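You operate a simulated robot arm through the tools that you are given. There is no shell and no other tool. Be economical: measure what you need, move in short steps, check, and stop when the job is done.

Carry out the task below with a simulated robot arm. There is one attempt and no reset: what you move stays moved.

## Task
Wind 10 m of wire on the yellow spool and stand it on the bench.
Fine: shut the spool clamp before cranking to the mark, open it after. Leave the other spools.

It is judged by the outcome, as a careful person would: the job done as asked, and still so three seconds after it is handed in. It fails if anything else is knocked over, pushed out of place, dropped, spilled or broken.

## Robot
A 6-joint arm with a three-finger gripper, fixed in place. Base frame: the origin is at the foot of the arm, x ahead of it, y to its left, z up. Units: mm, rad, N and s.
Its first joint turns from -2.897 to 2.897 rad. Payload 4.89 kg.
Tool frame: the origin (TCP) lies between the finger pads and is the grasp point; the fingertips stand 30 mm ahead of it; z points along the fingers, y is the line along which they close. Largest opening 164 mm; the body of the gripper starts 125 mm behind the TCP.
Orientation is that of the tool frame in the base frame, as [roll, pitch, yaw] about the fixed x, y, z axes, in that order (R = Rz(yaw) Ry(pitch) Rx(roll)). With the fingers straight down and closing along the base's y, the tool's x points along the base's -x, its y along +y and its z along -z.

## Interface
- The arm moves only by the tool step_arm. Its argument "deltas" is a list of rows, each a list of 3 entries, a list of its own where there are three numbers: the shift along the tool's x, y, z in m, then the turn, a rotation vector about the tool's x, y, z in degrees, then the finger opening in m, from 0 to 0.164. In form: [[[x, y, z], [ax, ay, az], hand], ...]. A call has 1 to 20 rows; each row is the pose to reach, as a shift and turn from the pose commanded when the call began, along the tool's axes at that moment. Each row takes 0.2 s and may step no farther than 50 mm and 0.15 rad from the row before; otherwise, or with a gripper value out of range, the whole call is refused. A pose out of reach is approached as far as the arm can. The call stops where the force on the tool passes 50 N (or 10 N more than at its start, if that is more) or the arm is blocked; 0.2 s more then pass. Each finger travels about 108 mm/s and halts on what it meets, pressing with about 38 N; the grip force reading is that of the motor and also rises with nothing between the fingers. The clock runs only during rows and for 0.2 s after the last one: add rows that repeat a pose to give the fingers time. The reply holds the time, the measured pose of the TCP, the force on the tool along the base axes, the opening and the grip force, in the units named above and with some noise, with the torque about the TCP (base axes, N m) and any sound that the robot's microphone picked up, and new pictures: "show" is both (left out), scene, wrist or none.
- Cameras (640 x 400 px; columns grow to the right, rows downward): "scene" is fixed at [49, -514.2, 1608.7]; the picture's right is [0.67, -0.74, 0.00], its down [-0.39, -0.35, -0.85] and it looks along [0.63, 0.57, -0.53] (base axes); focal length 358 px, centre (320, 200). "wrist" rides on the gripper at [76, -2, -152] in the tool frame; the picture's right is [0.02, 1.00, 0.00], its down [-0.88, 0.02, -0.47] and it looks along [-0.47, 0.01, 0.88] (tool axes); focal length 247 px, centre (320, 200). There is no depth. A picture from a camera that has moved, and an enlarged one, comes with that camera's place and axes in the base frame and with its lens. The place of the scene camera against the robot may be out by one fixed shift of up to 18 mm in any direction.
- move_column(by): slides the trunk up (or, below 0, down) by that many mm; the arm rides with it, the base frame stays. It gives what a move gives, with no picture.
- enlarge(camera, box): a new picture of the part [left, top, right, bottom] of that camera's present view, enlarged. The clock stands still meanwhile.
- sign_off(): hands the job in; it is judged then, once.

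Go step by step. Nothing tells you positions but the pictures and the camera data: compare them with the known pose of the tool, close in by small moves and look again before you grip or let go. The budget is 120 turns and 200 pictures, counting those below and the enlarged ones. Unless the task says otherwise, let go and move clear before handing in, and close with one line.

The tools are called after "Request:" as name(argument=value, ...) on one line, values as JSON. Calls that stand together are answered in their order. step_arm: Moves the arm, as the interface text tells. Its arguments: {"type":"object","properties":{"deltas":{"type":"array","items":{"type":"array"}},"show":{"type":"string","enum":["both","scene","wrist","none"]}},"required":["deltas"]} The other tools are called the same way: move_column (by) slides the trunk up or down; enlarge (camera, box) takes an enlarged picture of a part of a camera's view; sign_off () hands the job in.

At the start:

```text
clock: 0.0
tcp_pos: [494.8, 29.3, 1261.8]
ee_rot: [3.141, 0.0, 3.141]
contact_force: [-0.1, 0.6, -0.2]
ft_torque: [0.0, 0.02, -0.01]
gripper_width: 164.1
grip_force: 0.1
trunk travel left (down, up): [-175.0, 215.0]
```

scene: 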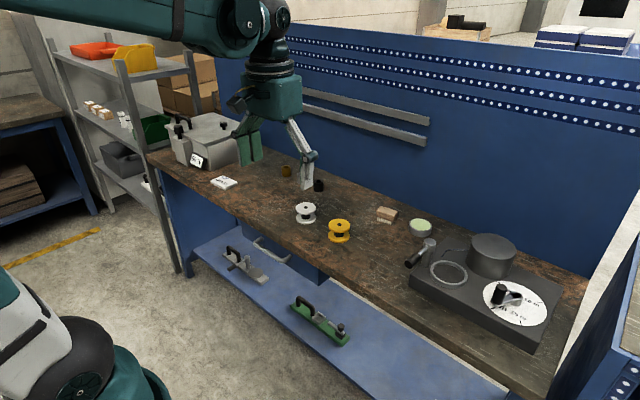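
wrist: 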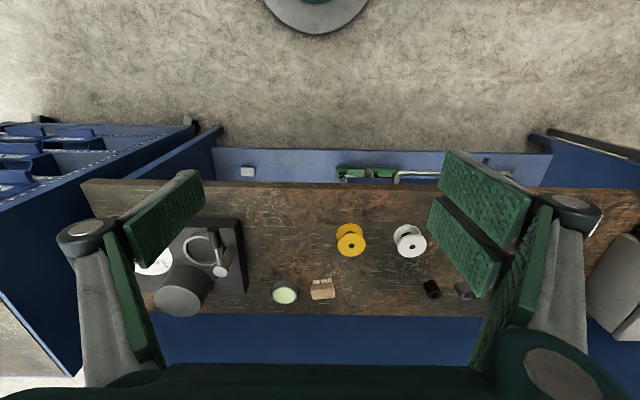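

I see a bench with a white and a yellow spool, and at the right a winding machine with a dial, a crank and a clamp lever. I'll look closer before moving.

Request:
enlarge(camera="scene", box=[390, 210, 570, 360])

Request:
enlarge(camera="scene", box=[260, 150, 450, 270])

Request:
enlarge(camera="wrist", box=[120, 190, 340, 330])

Request:
enlarge(camera="scene", box=[160, 90, 270, 200])

```text
2.67 times, centred on (480, 285) of scene
camera zoom: at [49.0, -514.2, 1608.7], right [0.67, -0.74, 0.0], down [-0.39, -0.35, -0.85], along [0.63, 0.57, -0.53], focal length 954 px, centre (-107, -27)
```

zoom: 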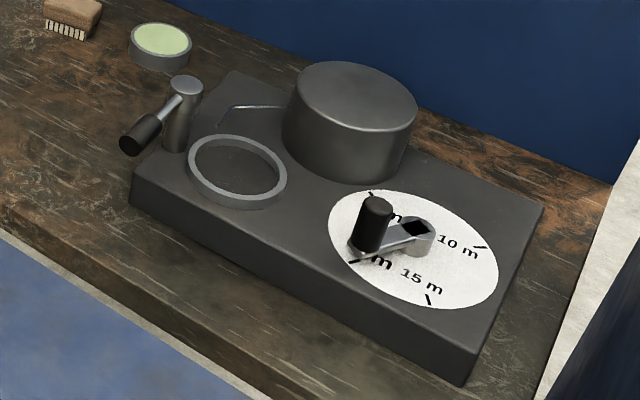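

```text
3.33 times, centred on (355, 210) of scene
camera zoom: at [49.0, -514.2, 1608.7], right [0.67, -0.74, 0.0], down [-0.39, -0.35, -0.85], along [0.63, 0.57, -0.53], focal length 1193 px, centre (203, 167)
```

zoom: 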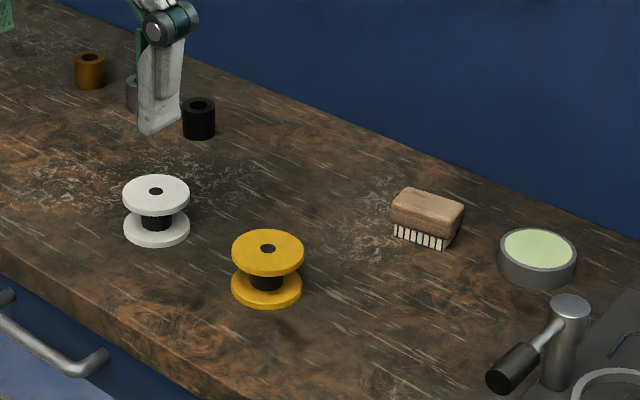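

```text
2.86 times, centred on (230, 260) of wrist
camera zoom: at [419.3, 27.9, 1414.2], right [-0.02, 1.0, 0.0], down [0.88, 0.02, 0.47], along [0.47, 0.01, -0.88], focal length 706 px, centre (577, 29)
```

zoom: 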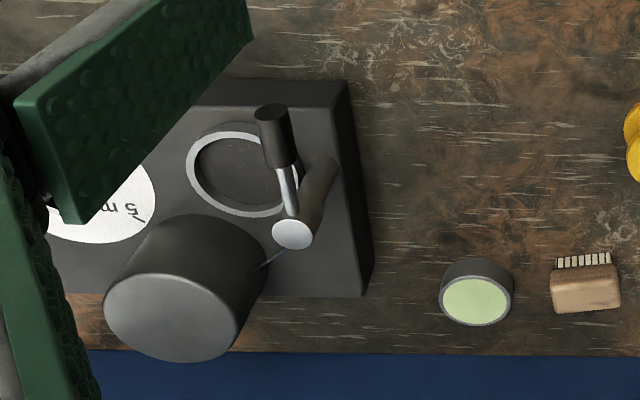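

```text
3.64 times, centred on (215, 145) of scene
camera zoom: at [49.0, -514.2, 1608.7], right [0.67, -0.74, 0.0], down [-0.39, -0.35, -0.85], along [0.63, 0.57, -0.53], focal length 1302 px, centre (702, 400)
```

zoom: 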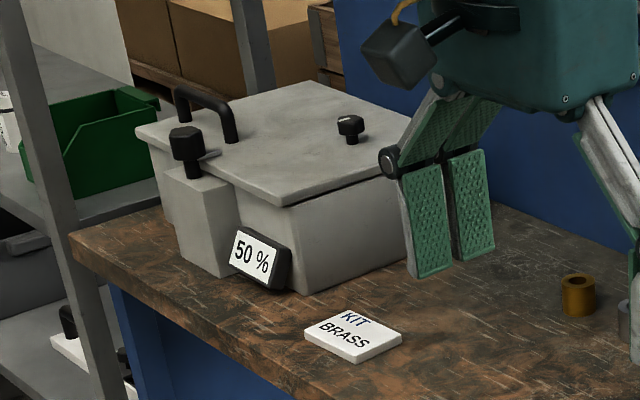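

The winder has a ring seat, a post with a clamp lever, a drum, and a crank on a dial (0/5/10/15 m, clockwise from above). I'll move the wrist camera toward it for a better look.

Request:
step_arm(deltas=[[[-0.02, -0.03, 0.01], [0, 0, 0], 0.164], [[-0.04, -0.06, 0.02], [0, 0, 0], 0.164], [[-0.06, -0.09, 0.03], [0, 0, 0], 0.164], [[-0.08, -0.12, 0.04], [0, 0, 0], 0.164], [[-0.1, -0.15, 0.05], [0, 0, 0], 0.164], [[-0.12, -0.18, 0.06], [0, 0, 0], 0.164], [[-0.14, -0.21, 0.07], [0, 0, 0], 0.164], [[-0.16, -0.24, 0.08], [0, 0, 0], 0.164], [[-0.18, -0.27, 0.09], [0, 0, 0], 0.164], [[-0.2, -0.3, 0.1], [0, 0, 0], 0.164]])

```text
clock: 2.2
tcp_pos: [695.8, -270.2, 1162.5]
ee_rot: [-3.141, 0.002, 3.141]
contact_force: [-0.8, 1.0, 1.2]
ft_torque: [-0.18, -0.15, -0.01]
gripper_width: 164.0
grip_force: 0.0
trunk travel left (down, up): [-175.0, 215.0]
camera wrist: at [619.2, -272.9, 1316.4], right [-0.02, 1.0, 0.0], down [0.88, 0.02, 0.47], along [0.47, 0.01, -0.88], focal length 247 px, centre (320, 200)
```

scene: 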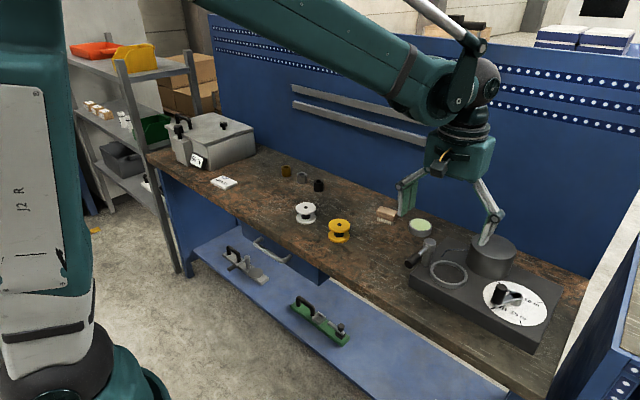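
wrist: 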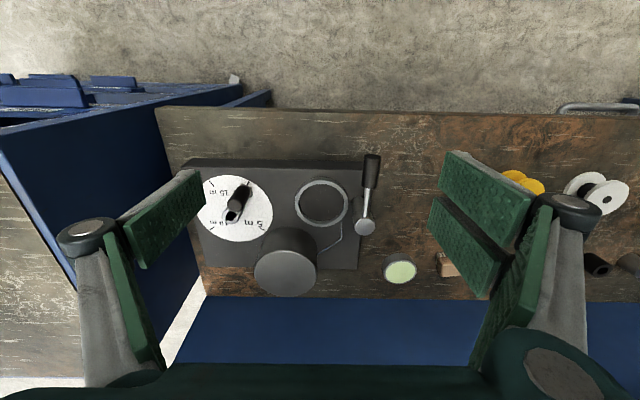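

Request:
enlarge(camera="wrist", box=[180, 140, 420, 290])

Request:
enlarge(camera="scene", box=[400, 220, 500, 300])

Request:
enlarge(camera="scene", box=[470, 265, 570, 345])

```text
2.67 times, centred on (300, 215) of wrist
camera zoom: at [619.2, -272.9, 1316.4], right [-0.02, 1.0, 0.0], down [0.88, 0.02, 0.47], along [0.47, 0.01, -0.88], focal length 659 px, centre (373, 160)
```

zoom: 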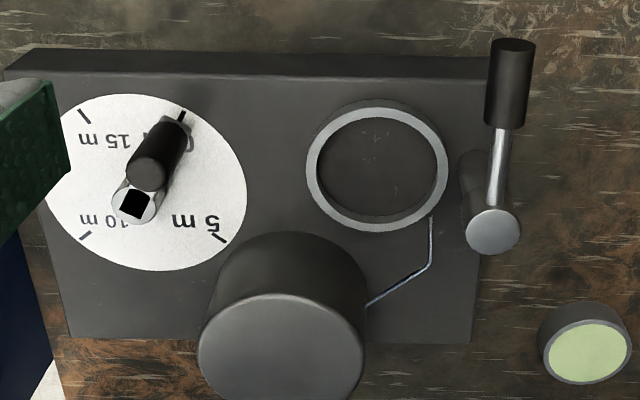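

```text
5.00 times, centred on (450, 260) of scene
camera zoom: at [49.0, -514.2, 1608.7], right [0.67, -0.74, 0.0], down [-0.39, -0.35, -0.85], along [0.63, 0.57, -0.53], focal length 1790 px, centre (-330, -100)
```

zoom: 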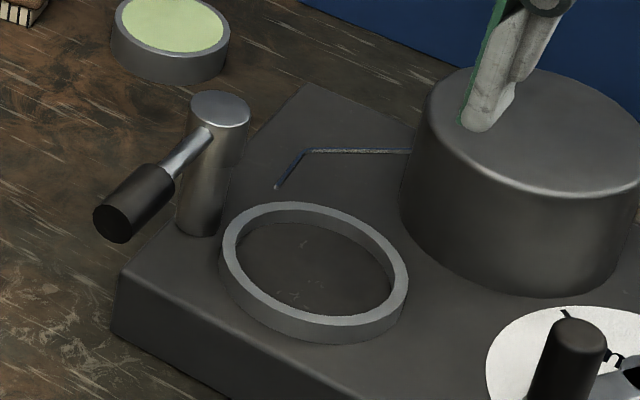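

```text
5.00 times, centred on (520, 305) of scene
camera zoom: at [49.0, -514.2, 1608.7], right [0.67, -0.74, 0.0], down [-0.39, -0.35, -0.85], along [0.63, 0.57, -0.53], focal length 1790 px, centre (-680, -325)
```

zoom: 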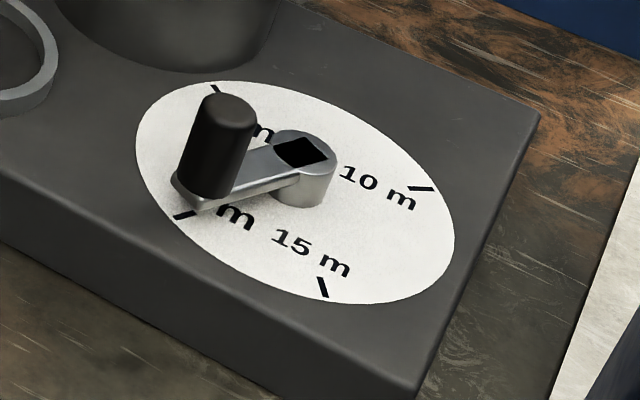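

Ring seat is near (841,-265) with its rim at z≈911, the post at (841,-196) with its top at 986, the dial centre near (866,-437), and the crank at 0. Next I go over to the yellow spool to locate it precisely.

Request:
step_arm(deltas=[[[-0.006, 0.04, 0.008], [0, 0, 0], 0.164], [[-0.012, 0.08, 0.016], [0, 0, 0], 0.164], [[-0.018, 0.12, 0.024], [0, 0, 0], 0.164], [[-0.024, 0.16, 0.032], [0, 0, 0], 0.164], [[-0.03, 0.2, 0.04], [0, 0, 0], 0.164], [[-0.036, 0.24, 0.05], [0, 0, 0], 0.164], [[-0.042, 0.28, 0.06], [0, 0, 0], 0.164], [[-0.048, 0.32, 0.07], [0, 0, 0], 0.164], [[-0.054, 0.36, 0.08], [0, 0, 0], 0.164], [[-0.06, 0.4, 0.09], [0, 0, 0], 0.164]])

```text
clock: 4.4
tcp_pos: [756.5, 128.7, 1069.7]
ee_rot: [3.141, 0.0, 3.141]
contact_force: [-0.5, -1.3, 1.1]
ft_torque: [0.21, -0.12, -0.02]
gripper_width: 164.2
grip_force: 0.1
trunk travel left (down, up): [-175.0, 215.0]
camera wrist: at [679.5, 125.9, 1223.0], right [-0.02, 1.0, 0.0], down [0.88, 0.02, 0.47], along [0.47, 0.01, -0.88], focal length 247 px, centre (320, 200)
```

scene: 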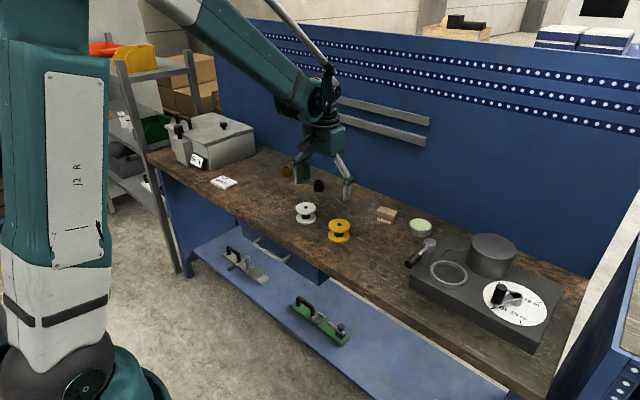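
wrist: 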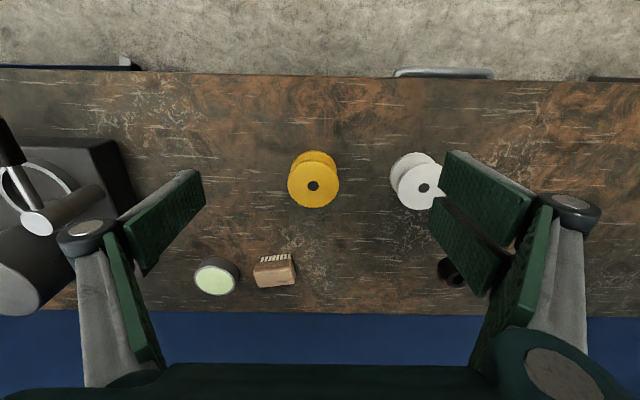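

The yellow spool's axis is near (831,120), top near z 897, so the bench is around 845. I'll turn the hand 90° so that it closes along x (clear of the post later), and move above the spool.

Request:
step_arm(deltas=[[[-0.007, -0.001, 0.006], [0, 0, -8.2], 0.164], [[-0.014, -0.002, 0.012], [0, 0, -16.4], 0.164], [[-0.021, -0.003, 0.018], [0, 0, -24.6], 0.15], [[-0.028, -0.004, 0.024], [0, 0, -32.8], 0.14], [[-0.035, -0.005, 0.03], [0, 0, -41], 0.13], [[-0.042, -0.006, 0.036], [0, 0, -49.2], 0.12], [[-0.049, -0.007, 0.042], [0, 0, -57.4], 0.12], [[-0.056, -0.007, 0.048], [0, 0, -65.6], 0.12], [[-0.063, -0.008, 0.054], [0, 0, -73.8], 0.12], [[-0.07, -0.009, 0.06], [0, 0, -82], 0.12], [[-0.0745, -0.009, 0.07], [0, 0, -90], 0.12]])

```text
clock: 6.8
tcp_pos: [829.7, 120.8, 1001.8]
ee_rot: [-3.141, 0.001, -1.57]
contact_force: [-0.9, 0.3, 0.6]
ft_torque: [0.04, -0.08, -0.05]
gripper_width: 120.1
grip_force: 0.0
trunk travel left (down, up): [-175.0, 215.0]
camera wrist: at [832.2, 43.8, 1154.0], right [-1.0, -0.02, 0.0], down [-0.02, 0.88, 0.47], along [-0.01, 0.47, -0.88], focal length 247 px, centre (320, 200)
```

scene: 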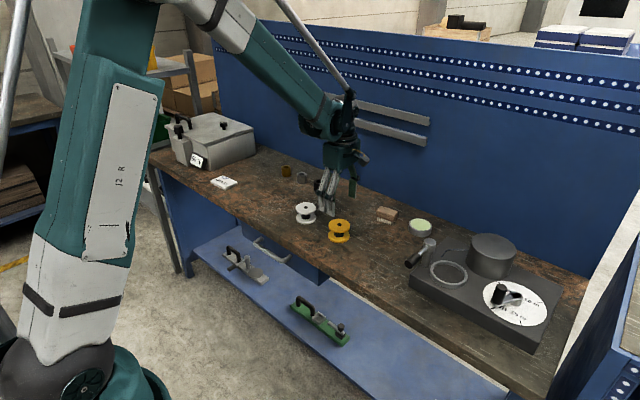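
wrist: 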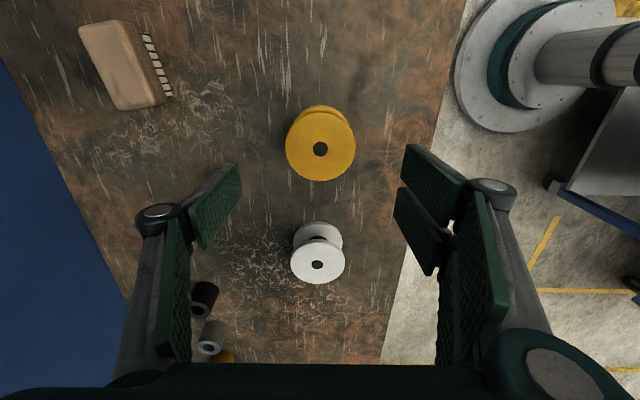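

Triangulation confirms the yellow spool at (830.6,120.3), top z≈896, about 75 mm across. Descending and gripping only the upper flange.

Request:
step_arm(deltas=[[[0, 0.001, 0.03], [0, 0, 0], 0.12], [[0, 0.001, 0.06], [0, 0, 0], 0.12], [[0, 0.001, 0.08], [0, 0, 0], 0.12], [[0, 0.001, 0.096], [0, 0, 0], 0.12], [[0, 0.001, 0.096], [0, 0, 0], 0.12]])

```text
clock: 8.0
tcp_pos: [829.1, 119.6, 905.0]
ee_rot: [-3.141, -0.002, -1.57]
contact_force: [-0.1, -0.1, -0.7]
ft_torque: [-0.01, 0.07, 0.01]
gripper_width: 120.1
grip_force: 0.1
trunk travel left (down, up): [-175.0, 215.0]
camera wrist: at [830.9, 43.1, 1057.8], right [-1.0, -0.02, 0.0], down [-0.02, 0.88, 0.47], along [-0.01, 0.47, -0.88], focal length 247 px, centre (320, 200)
```

scene: 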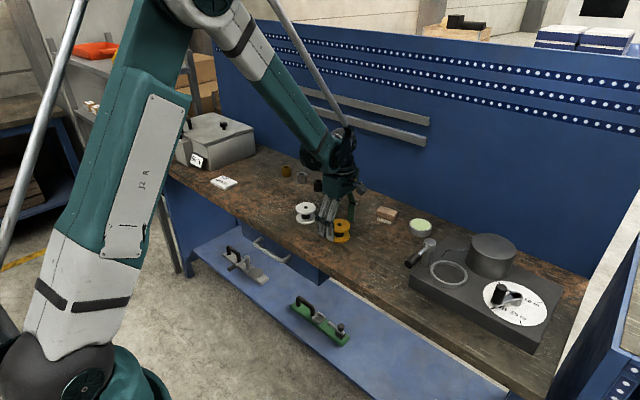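
wrist: 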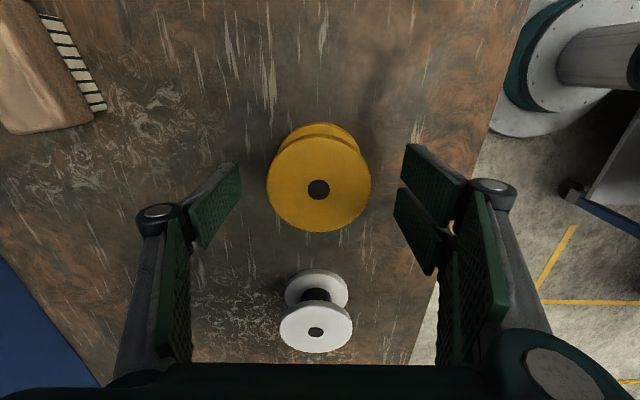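

Spool is centred between the fingers. Closing.

Request:
step_arm(deltas=[[[0, 0, 0], [0, 0, 0], 0.08], [[0, 0, 0], [0, 0, 0], 0.06], [[0, 0, 0], [0, 0, 0], 0.06], [[0, 0, 0], [0, 0, 0], 0.06]], show="wrist")

Request:
step_arm(deltas=[[[0, 0, -0.01], [0, 0, 0], 0.06], [[0, 0, -0.02], [0, 0, 0], 0.06], [[0, 0, -0.03], [0, 0, 0], 0.06]])

```text
clock: 9.0
tcp_pos: [829.0, 119.2, 904.9]
ee_rot: [-3.14, -0.001, -1.57]
contact_force: [-0.7, -0.1, -0.1]
ft_torque: [-0.02, 0.0, -0.01]
gripper_width: 73.1
grip_force: 37.6
trunk travel left (down, up): [-175.0, 215.0]
camera wrist: at [830.7, 43.1, 1058.1], right [-1.0, -0.02, 0.0], down [-0.02, 0.88, 0.47], along [-0.01, 0.47, -0.88], focal length 247 px, centre (320, 200)
```

wrist: 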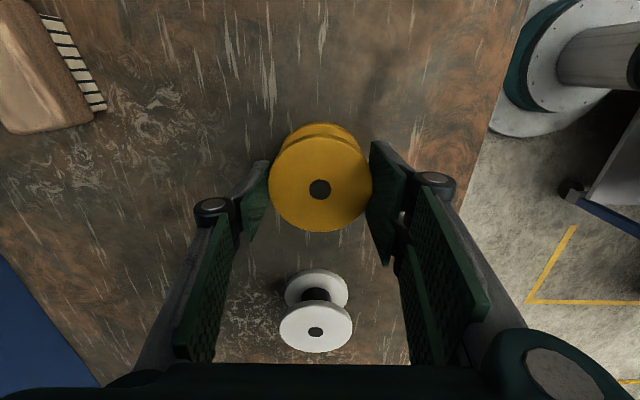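

```text
clock: 9.8
tcp_pos: [829.1, 121.1, 935.5]
ee_rot: [3.141, 0.0, -1.569]
contact_force: [0.8, -0.1, -0.3]
ft_torque: [0.0, 0.05, 0.0]
gripper_width: 73.1
grip_force: 37.7
trunk travel left (down, up): [-175.0, 215.0]
camera wrist: at [830.9, 44.3, 1088.7], right [-1.0, -0.02, 0.0], down [-0.02, 0.88, 0.47], along [-0.01, 0.47, -0.88], focal length 247 px, centre (320, 200)
```

scene: 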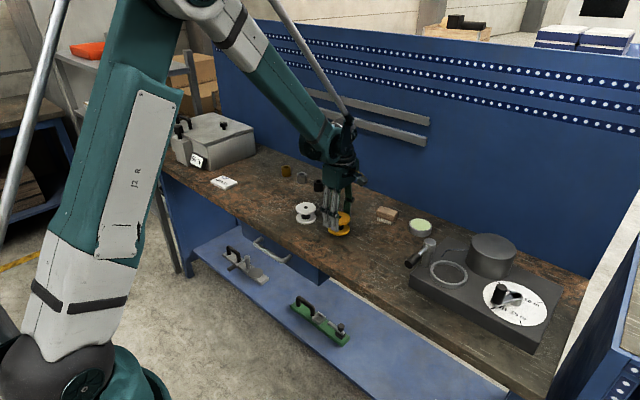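
wrist: 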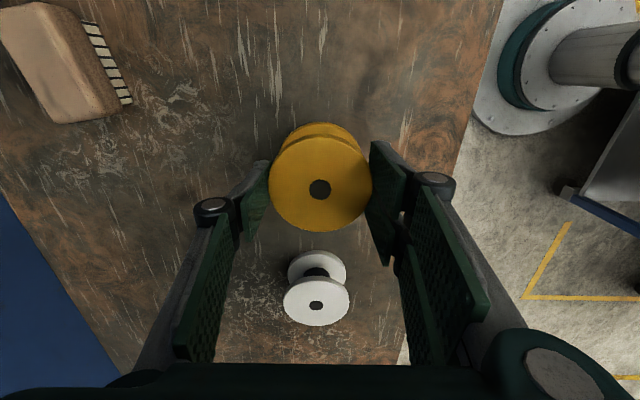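

Spool held (73 mm grip). Raising well clear and travelling over to the ring seat, above the post.

Request:
step_arm(deltas=[[[0, 0, -0.04], [0, 0, 0], 0.06], [[0, 0, -0.08], [0, 0, 0], 0.06], [[0, 0, -0.12], [0, 0, 0], 0.06], [[0, 0, -0.15], [0, 0, 0], 0.06], [[0.03, -0.002, -0.15], [0, 0, 0], 0.06], [[0.07, -0.004, -0.15], [0, 0, 0], 0.06], [[0.11, -0.005, -0.15], [0, 0, 0], 0.06], [[0.15, -0.006, -0.15], [0, 0, 0], 0.06], [[0.19, -0.007, -0.15], [0, 0, 0], 0.06], [[0.23, -0.008, -0.15], [0, 0, 0], 0.06], [[0.27, -0.009, -0.15], [0, 0, 0], 0.06], [[0.31, -0.01, -0.15], [0, 0, 0], 0.06], [[0.35, -0.011, -0.15], [0, 0, 0], 0.06], [[0.386, -0.012, -0.15], [0, 0, 0], 0.06], [[0.386, -0.012, -0.15], [0, 0, 0], 0.06]])

```text
clock: 13.0
tcp_pos: [840.7, -265.9, 1086.5]
ee_rot: [3.142, 0.001, -1.572]
contact_force: [-0.2, -0.4, -0.4]
ft_torque: [0.07, 0.03, 0.01]
gripper_width: 73.3
grip_force: 38.0
trunk travel left (down, up): [-175.0, 215.0]
camera wrist: at [842.3, -342.5, 1238.8], right [-1.0, -0.02, 0.0], down [-0.02, 0.88, 0.47], along [-0.01, 0.47, -0.88], focal length 247 px, centre (320, 200)
```

scene: 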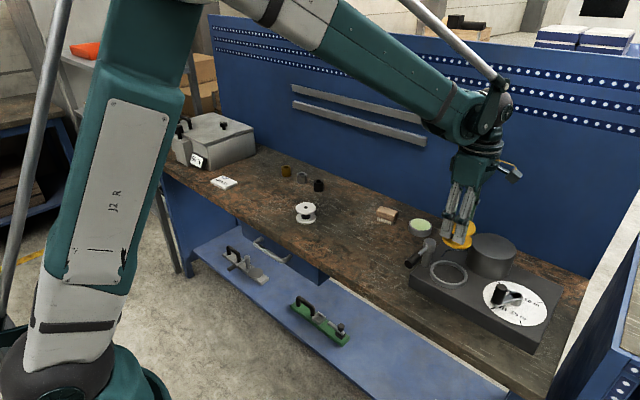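
wrist: 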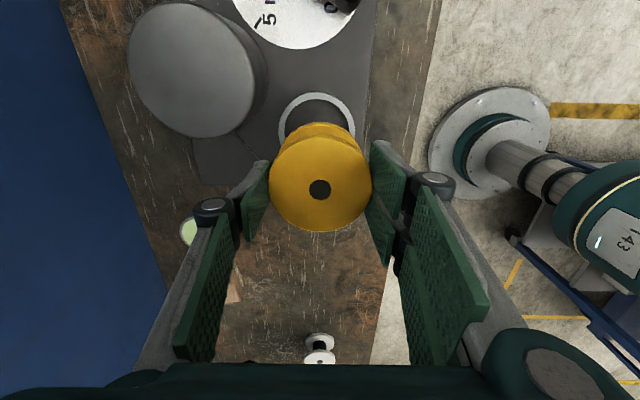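

Request:
enlarge(camera="wrist", box=[240, 60, 400, 160])

Request:
enlarge(camera="scene", box=[400, 200, 520, 300])

```text
4.00 times, centred on (320, 110) of wrist
camera zoom: at [842.3, -342.5, 1238.8], right [-1.0, -0.02, 0.0], down [-0.02, 0.88, 0.47], along [-0.01, 0.47, -0.88], focal length 988 px, centre (320, 560)
```

zoom: 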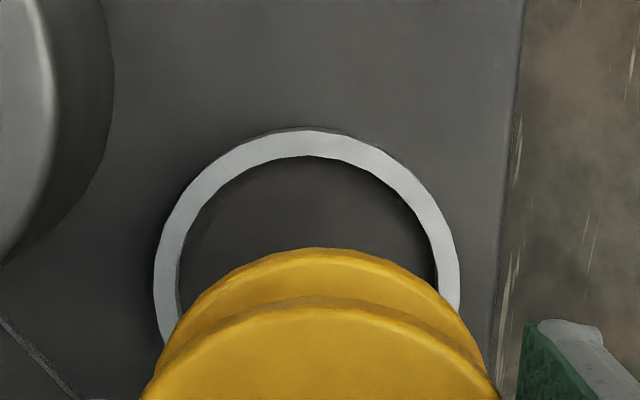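

```text
4.00 times, centred on (460, 250) of scene
camera zoom: at [49.0, -514.2, 1608.7], right [0.67, -0.74, 0.0], down [-0.39, -0.35, -0.85], along [0.63, 0.57, -0.53], focal length 1432 px, centre (-240, 0)
```

zoom: 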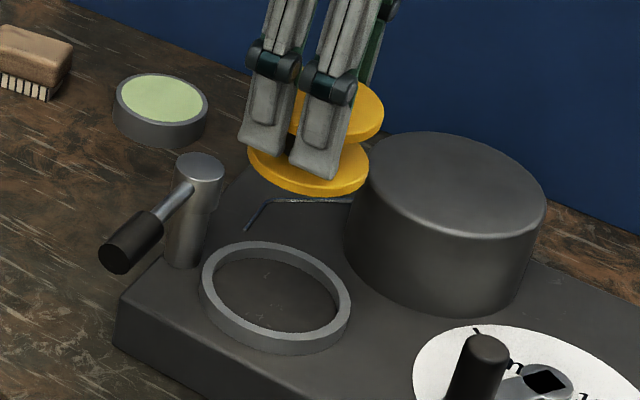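

Ring reads about (845,-266), inner radius ≈42 mm against the spool's 36.5. Shifting a little in x and descending to just above the rim for another check.

Request:
step_arm(deltas=[[[0, -0.0035, 0.03], [0, 0, 0], 0.06], [[0, -0.0035, 0.06], [0, 0, 0], 0.06], [[0, -0.0035, 0.08], [0, 0, 0], 0.06], [[0, -0.0035, 0.095], [0, 0, 0], 0.06], [[0, -0.0035, 0.095], [0, 0, 0], 0.06]], show="none")

Request:
enlarge(camera="wrist", box=[220, 80, 420, 240])

Request:
enlarge(camera="scene", box=[410, 210, 510, 290])

```text
clock: 14.2
tcp_pos: [845.5, -265.9, 989.0]
ee_rot: [3.141, -0.001, -1.571]
contact_force: [0.7, -0.5, -0.9]
ft_torque: [0.06, 0.01, 0.0]
gripper_width: 73.2
grip_force: 38.1
trunk travel left (down, up): [-175.0, 215.0]
```

```text
2.50 times, centred on (320, 160) of wrist
camera zoom: at [846.5, -342.0, 1143.1], right [-1.0, -0.02, 0.0], down [-0.02, 0.88, 0.47], along [-0.01, 0.47, -0.88], focal length 617 px, centre (320, 300)
```

zoom: 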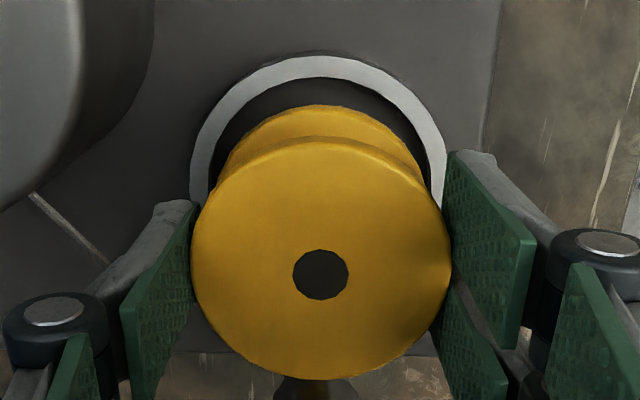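

```text
5.00 times, centred on (460, 250) of scene
camera zoom: at [49.0, -514.2, 1608.7], right [0.67, -0.74, 0.0], down [-0.39, -0.35, -0.85], along [0.63, 0.57, -0.53], focal length 1790 px, centre (-380, -50)
```

zoom: 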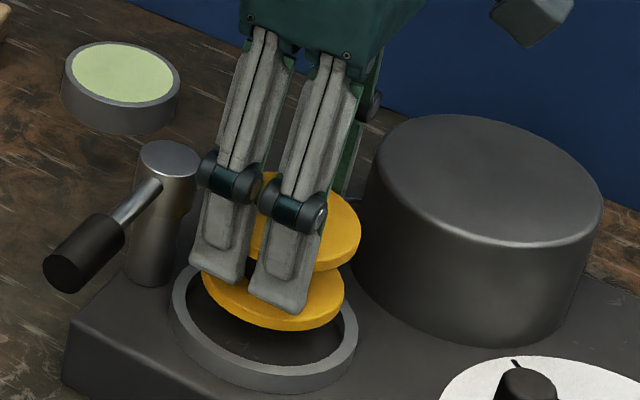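

Spool and ring agree within ~2 mm. Lowering in toward the seat.

Request:
step_arm(deltas=[[[0.0015, 0, 0.012], [0, 0, 0], 0.06], [[0.0015, 0, 0.022], [0, 0, 0], 0.06], [[0.0015, 0, 0.03], [0, 0, 0], 0.06], [[0.0015, 0, 0.034], [0, 0, 0], 0.06]], show="none")

Request:
enlarge(camera="scene", box=[410, 210, 510, 290])

```text
clock: 15.2
tcp_pos: [845.3, -267.5, 958.6]
ee_rot: [-3.14, 0.0, -1.569]
contact_force: [10.3, -2.2, 29.9]
ft_torque: [-0.06, -0.43, -0.03]
gripper_width: 73.4
grip_force: 38.2
trunk travel left (down, up): [-175.0, 215.0]
```

```text
5.00 times, centred on (460, 250) of scene
camera zoom: at [49.0, -514.2, 1608.7], right [0.67, -0.74, 0.0], down [-0.39, -0.35, -0.85], along [0.63, 0.57, -0.53], focal length 1790 px, centre (-380, -50)
```

zoom: 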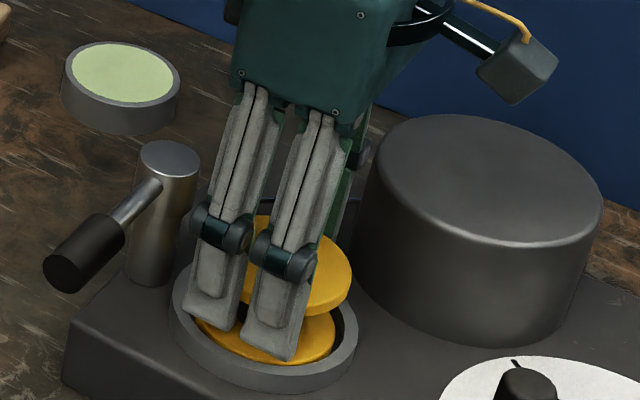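

Contact at TCP z 958.6, with the lower flange inside the ring. Easing off the pressure and releasing, then checking that it sits level.

Request:
step_arm(deltas=[[[0, 0, -0.002], [0, 0, 0], 0.06], [[0, 0, -0.002], [0, 0, 0], 0.08], [[0, 0, -0.002], [0, 0, 0], 0.1], [[0, 0, -0.002], [0, 0, 0], 0.1]])

Request:
enlarge(camera="wrist", box=[220, 80, 420, 240])

Request:
enlarge(camera="scene", box=[410, 210, 510, 290])

```text
clock: 16.2
tcp_pos: [844.6, -266.0, 958.5]
ee_rot: [-3.142, 0.002, -1.571]
contact_force: [-0.1, 0.2, -0.9]
ft_torque: [-0.03, 0.02, 0.0]
gripper_width: 100.1
grip_force: 0.1
trunk travel left (down, up): [-175.0, 215.0]
camera wrist: at [846.5, -343.6, 1111.3], right [-1.0, -0.02, 0.0], down [-0.02, 0.88, 0.47], along [-0.01, 0.47, -0.88], focal length 247 px, centre (320, 200)
```

scene: 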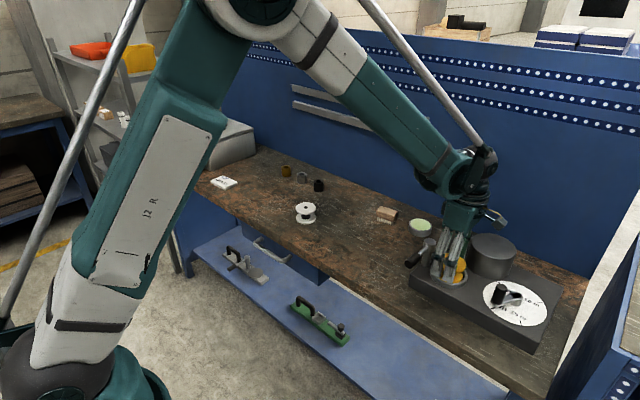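
wrist: 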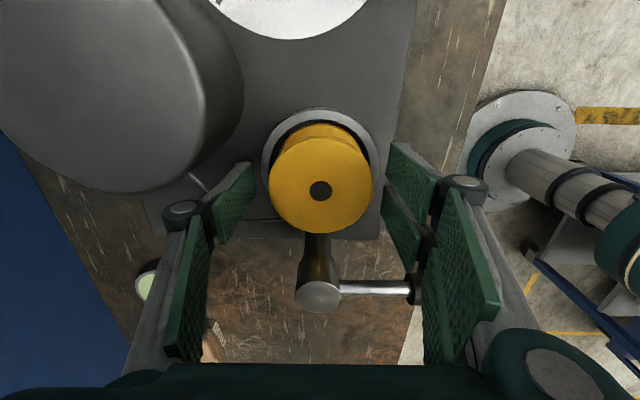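

```text
2.50 times, centred on (320, 160) of wrist
camera zoom: at [846.5, -343.6, 1111.3], right [-1.0, -0.02, 0.0], down [-0.02, 0.88, 0.47], along [-0.01, 0.47, -0.88], focal length 617 px, centre (320, 300)
```

zoom: 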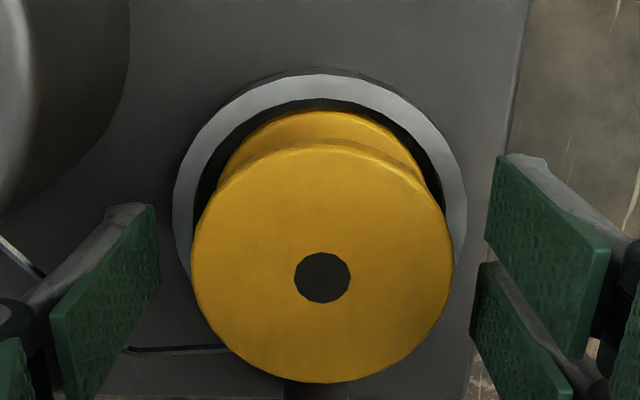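

```text
5.00 times, centred on (460, 250) of scene
camera zoom: at [49.0, -514.2, 1608.7], right [0.67, -0.74, 0.0], down [-0.39, -0.35, -0.85], along [0.63, 0.57, -0.53], focal length 1790 px, centre (-380, -50)
```

zoom: 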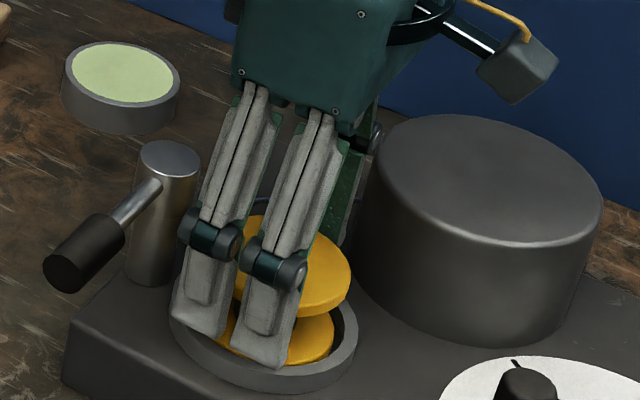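

Spool sits inside the ring. Retreating straight up and looking at the clamp lever.

Request:
step_arm(deltas=[[[0, 0, -0.03], [0, 0, 0], 0.1], [[0, 0, -0.06], [0, 0, 0], 0.1], [[0, 0, -0.1], [0, 0, 0], 0.1], [[0, 0, -0.14], [0, 0, 0], 0.1], [[0, 0.04, -0.14], [0, 0, 0], 0.1], [[0, 0.08, -0.14], [0, 0, 0], 0.1]])

Request:
enlarge(camera="wrist", box=[200, 120, 440, 270])

Request:
enlarge(camera="scene", box=[400, 210, 500, 290])

```text
clock: 17.6
tcp_pos: [765.6, -266.9, 1097.4]
ee_rot: [-3.14, -0.001, -1.571]
contact_force: [2.4, -0.3, 0.1]
ft_torque: [-0.05, 0.23, 0.01]
gripper_width: 100.1
grip_force: 0.1
trunk travel left (down, up): [-175.0, 215.0]
camera wrist: at [768.0, -343.1, 1249.8], right [-1.0, -0.02, 0.0], down [-0.02, 0.88, 0.47], along [-0.01, 0.47, -0.88], focal length 247 px, centre (320, 200)
```

scene: 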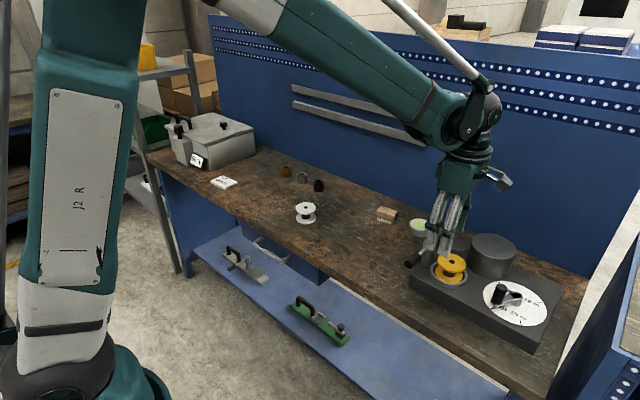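
wrist: 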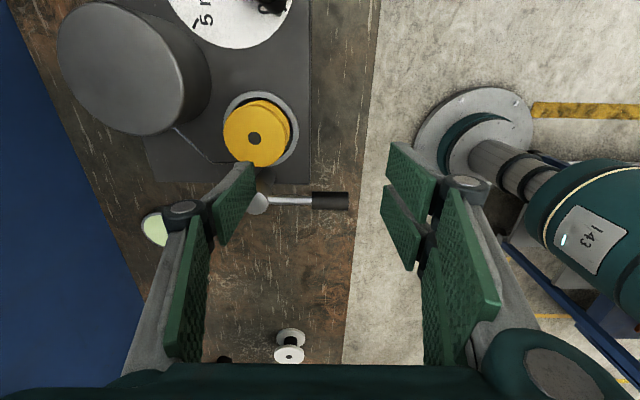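

```text
2.67 times, centred on (320, 195) of wrist
camera zoom: at [768.0, -343.1, 1249.8], right [-1.0, -0.02, 0.0], down [-0.02, 0.88, 0.47], along [-0.01, 0.47, -0.88], focal length 659 px, centre (320, 213)
```

zoom: 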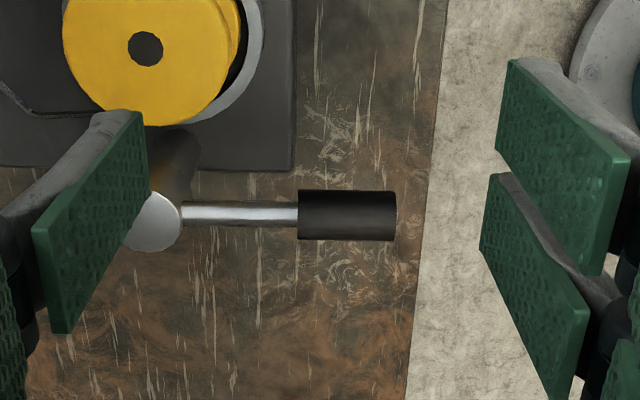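

```text
5.00 times, centred on (450, 250) of scene
camera zoom: at [49.0, -514.2, 1608.7], right [0.67, -0.74, 0.0], down [-0.39, -0.35, -0.85], along [0.63, 0.57, -0.53], focal length 1790 px, centre (-330, -50)
```

zoom: 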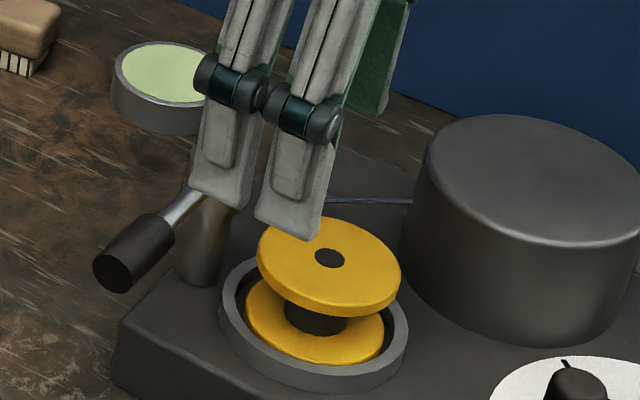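

Lever handle is at x 728–775, y≈-196, z≈975; the spool top is at about 950. I'll close the fingers, go to the handle's +y side and lower the tips to z 960.

Request:
step_arm(deltas=[[[-0.03, 0.004, 0], [0, 0, 0], 0.06], [[-0.06, 0.008, 0], [0, 0, 0], 0.02], [[-0.09, 0.012, 0], [0, 0, 0], 0], [[-0.112, 0.0136, 0], [0, 0, 0], 0], [[-0.112, 0.0136, 0.03], [0, 0, 0], 0], [[-0.112, 0.0136, 0.06], [0, 0, 0], 0], [[-0.112, 0.0136, 0.09], [0, 0, 0], 0], [[-0.112, 0.0136, 0.107], [0, 0, 0], 0], [[-0.112, 0.0136, 0.107], [0, 0, 0], 0]])

Request:
enlarge(camera="scene", box=[390, 210, 490, 290])

```text
clock: 19.6
tcp_pos: [752.8, -155.2, 991.5]
ee_rot: [-3.142, 0.001, -1.57]
contact_force: [0.4, -0.2, -0.2]
ft_torque: [0.01, 0.02, -0.01]
gripper_width: 0.0
grip_force: 37.9
trunk travel left (down, up): [-175.0, 215.0]
camera wrist: at [754.0, -231.2, 1144.1], right [-1.0, -0.02, 0.0], down [-0.02, 0.88, 0.47], along [-0.01, 0.47, -0.88], focal length 247 px, centre (320, 200)
```

scene: 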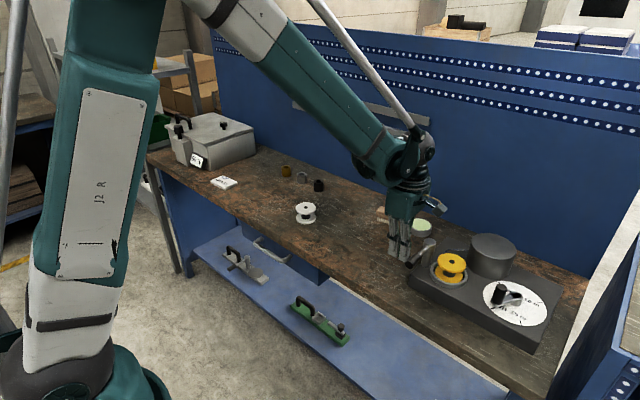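
wrist: 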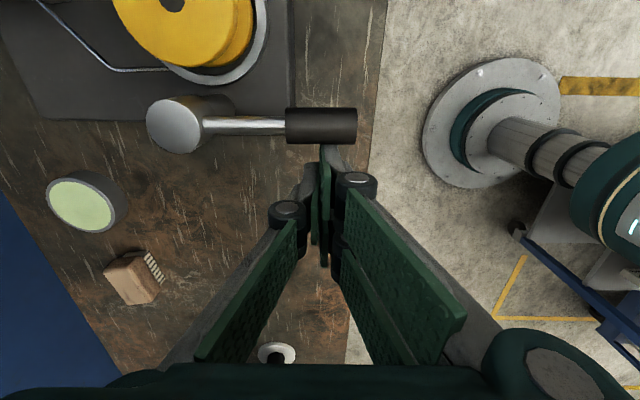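

```text
5.00 times, centred on (440, 250) of scene
camera zoom: at [49.0, -514.2, 1608.7], right [0.67, -0.74, 0.0], down [-0.39, -0.35, -0.85], along [0.63, 0.57, -0.53], focal length 1790 px, centre (-280, -50)
```

zoom: 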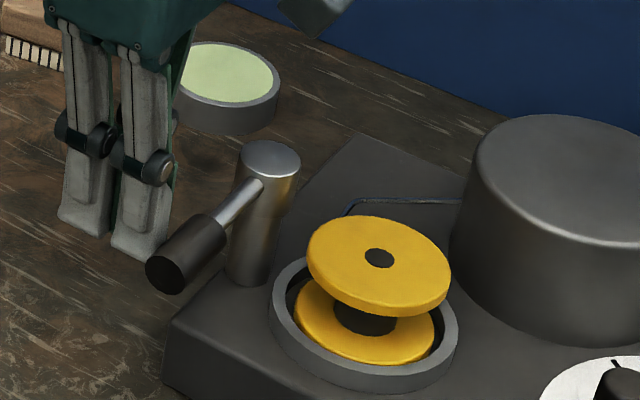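

Fingers are clear on the handle's +y side. Pushing the lever along its arc toward the spool, first about 30°.

Request:
step_arm(deltas=[[[0.008, 0, 0], [0, 0, 0], 0], [[0.016, 0, 0], [0, 0, 0], 0], [[0.026, 0.002, 0], [0, 0, 0], 0], [[0.037, 0.004, 0], [0, 0, 0], 0], [[0.049, 0.003, 0], [0, 0, 0], 0], [[0.06, 0.002, 0], [0, 0, 0], 0]])

Request:
enlarge(camera="scene", box=[390, 210, 490, 290])

```text
clock: 21.0
tcp_pos: [747.5, -214.7, 992.1]
ee_rot: [-3.141, 0.0, -1.572]
contact_force: [-0.1, 0.3, 0.6]
ft_torque: [-0.02, 0.03, 0.03]
gripper_width: 0.0
grip_force: 38.8
trunk travel left (down, up): [-175.0, 215.0]
camera wrist: at [750.4, -291.5, 1143.6], right [-1.0, -0.02, 0.0], down [-0.02, 0.88, 0.47], along [-0.01, 0.47, -0.88], focal length 247 px, centre (320, 200)
```

scene: 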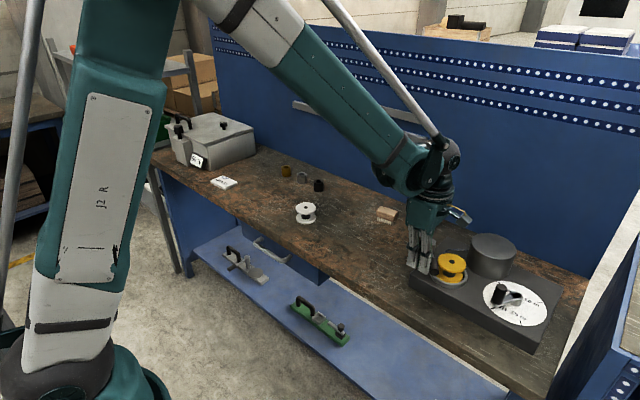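
wrist: 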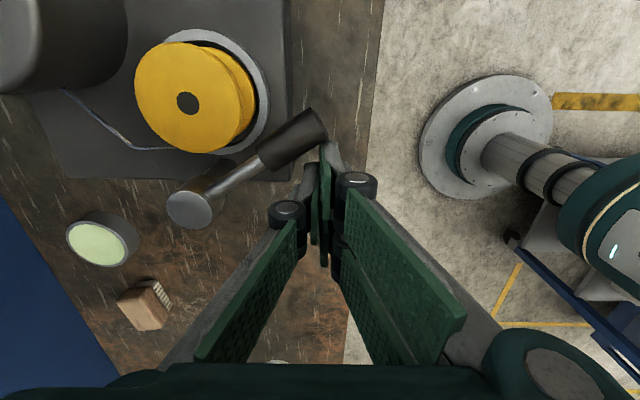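

```text
5.00 times, centred on (440, 250) of scene
camera zoom: at [49.0, -514.2, 1608.7], right [0.67, -0.74, 0.0], down [-0.39, -0.35, -0.85], along [0.63, 0.57, -0.53], focal length 1790 px, centre (-280, -50)
```

zoom: 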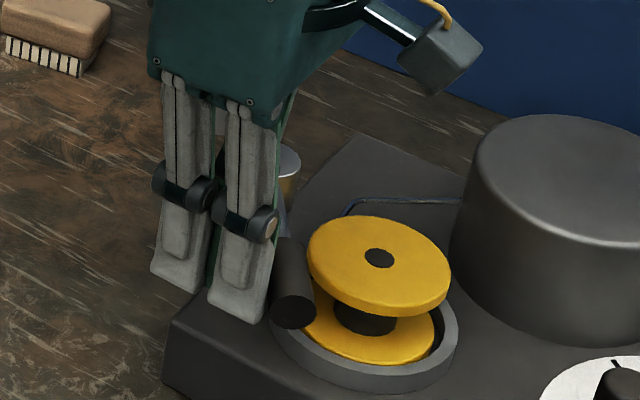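

The lever turns freely at constant height over the spool. Continuing the arc to about 85°.

Request:
step_arm(deltas=[[[0.012, -0.003, 0], [0, 0, 0], 0], [[0.023, -0.0088, 0], [0, 0, 0], 0], [[0.034, -0.016, 0], [0, 0, 0], 0], [[0.0436, -0.0235, 0], [0, 0, 0], 0], [[0.052, -0.033, 0], [0, 0, 0], 0], [[0.0595, -0.044, 0], [0, 0, 0], 0], [[0.063, -0.052, 0], [0, 0, 0], 0], [[0.0665, -0.06, 0], [0, 0, 0], 0]])

Request:
enlarge(camera="scene", box=[400, 210, 500, 290])

```text
clock: 22.8
tcp_pos: [808.5, -281.0, 990.5]
ee_rot: [3.14, -0.001, -1.57]
contact_force: [1.0, 0.0, -0.5]
ft_torque: [-0.01, -0.02, -0.03]
gripper_width: 0.0
grip_force: 38.1
trunk travel left (down, up): [-175.0, 215.0]
camera wrist: at [810.4, -358.4, 1143.8], right [-1.0, -0.02, 0.0], down [-0.02, 0.88, 0.47], along [-0.01, 0.47, -0.88], focal length 247 px, centre (320, 200)
```

scene: 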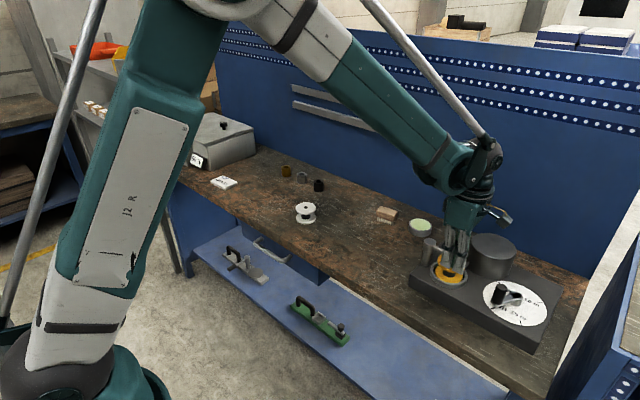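
wrist: 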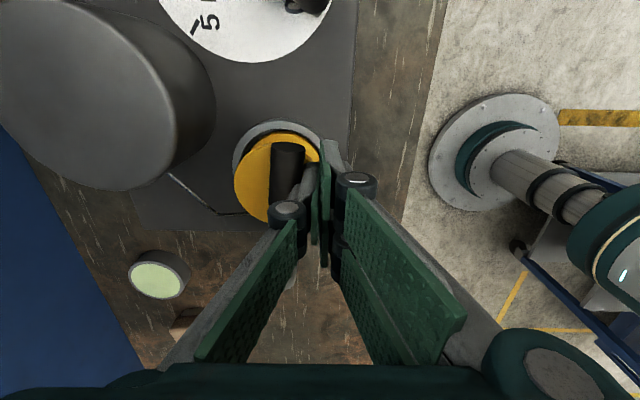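

```text
5.00 times, centred on (450, 250) of scene
camera zoom: at [49.0, -514.2, 1608.7], right [0.67, -0.74, 0.0], down [-0.39, -0.35, -0.85], along [0.63, 0.57, -0.53], focal length 1790 px, centre (-330, -50)
```

zoom: 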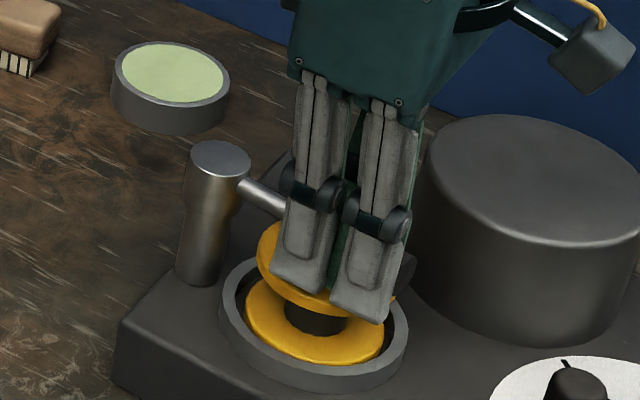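

The handle is over the spool now. Pushing a few millimetres further to feel for the stop.

Request:
step_arm(deltas=[[[0.001, -0.004, 0], [0, 0, 0], 0], [[0.001, -0.008, 0], [0, 0, 0], 0], [[0.001, -0.012, 0], [0, 0, 0], 0]], show="wrist")

```text
clock: 23.6
tcp_pos: [820.4, -282.2, 991.4]
ee_rot: [3.141, 0.0, -1.571]
contact_force: [-0.7, 0.5, 0.2]
ft_torque: [-0.02, -0.03, -0.02]
gripper_width: 0.1
grip_force: 38.5
trunk travel left (down, up): [-175.0, 215.0]
camera wrist: at [822.4, -359.0, 1144.5], right [-1.0, -0.02, 0.0], down [-0.02, 0.88, 0.47], along [-0.01, 0.47, -0.88], focal length 247 px, centre (320, 200)
```

wrist: 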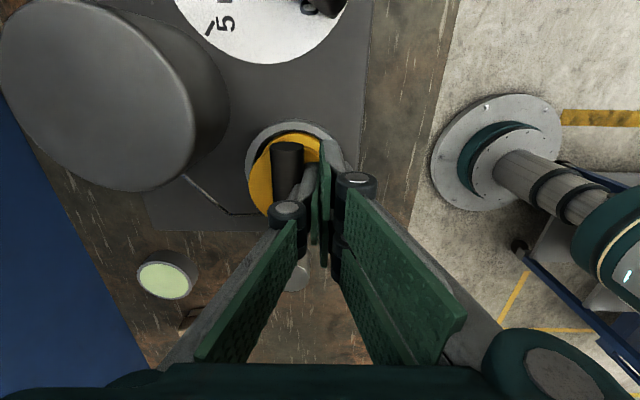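

Request:
step_arm(deltas=[[[0.002, -0.005, 0], [0, 0, 0], 0], [[0.003, -0.01, 0], [0, 0, 0], 0], [[0.005, -0.015, 0], [0, 0, 0], 0], [[0.005, -0.018, 0], [0, 0, 0], 0]], show="wrist")

Request:
enlarge(camera="scene", box=[410, 210, 510, 290])

```text
clock: 24.1
tcp_pos: [824.0, -283.1, 990.9]
ee_rot: [3.135, 0.002, -1.572]
contact_force: [-25.1, 7.1, 3.9]
ft_torque: [0.14, 0.31, 0.24]
gripper_width: 0.1
grip_force: 38.0
trunk travel left (down, up): [-175.0, 215.0]
stopped in row 2: the force on the tool passed its limit at 58 N (the readings are from after the stop); the commanded pose is now the measured one
camera wrist: at [825.6, -360.1, 1144.5], right [-1.0, -0.02, 0.01], down [-0.02, 0.88, 0.48], along [-0.02, 0.47, -0.88], focal length 247 px, centre (320, 200)
```

wrist: 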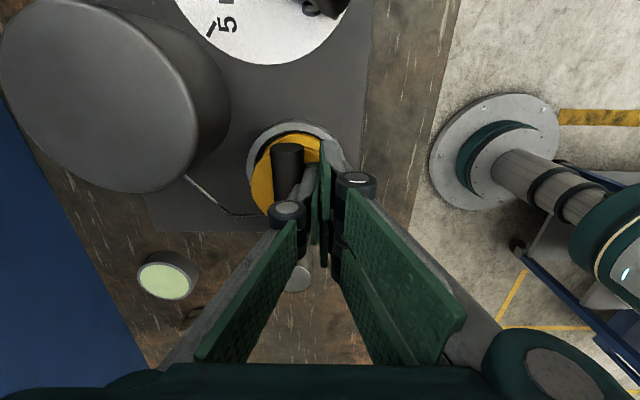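

```text
5.00 times, centred on (460, 250) of scene
camera zoom: at [49.0, -514.2, 1608.7], right [0.67, -0.74, 0.0], down [-0.39, -0.35, -0.85], along [0.63, 0.57, -0.53], focal length 1790 px, centre (-380, -50)
```

zoom: 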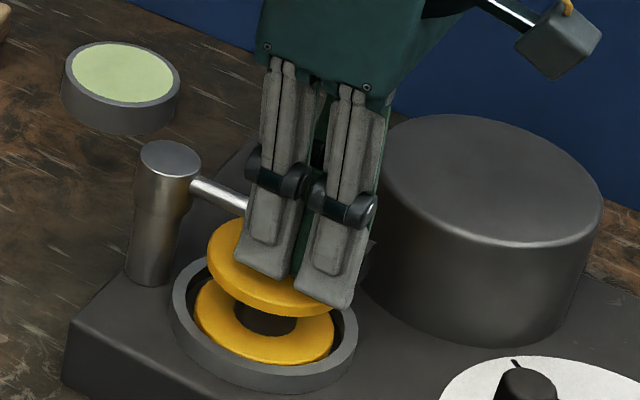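

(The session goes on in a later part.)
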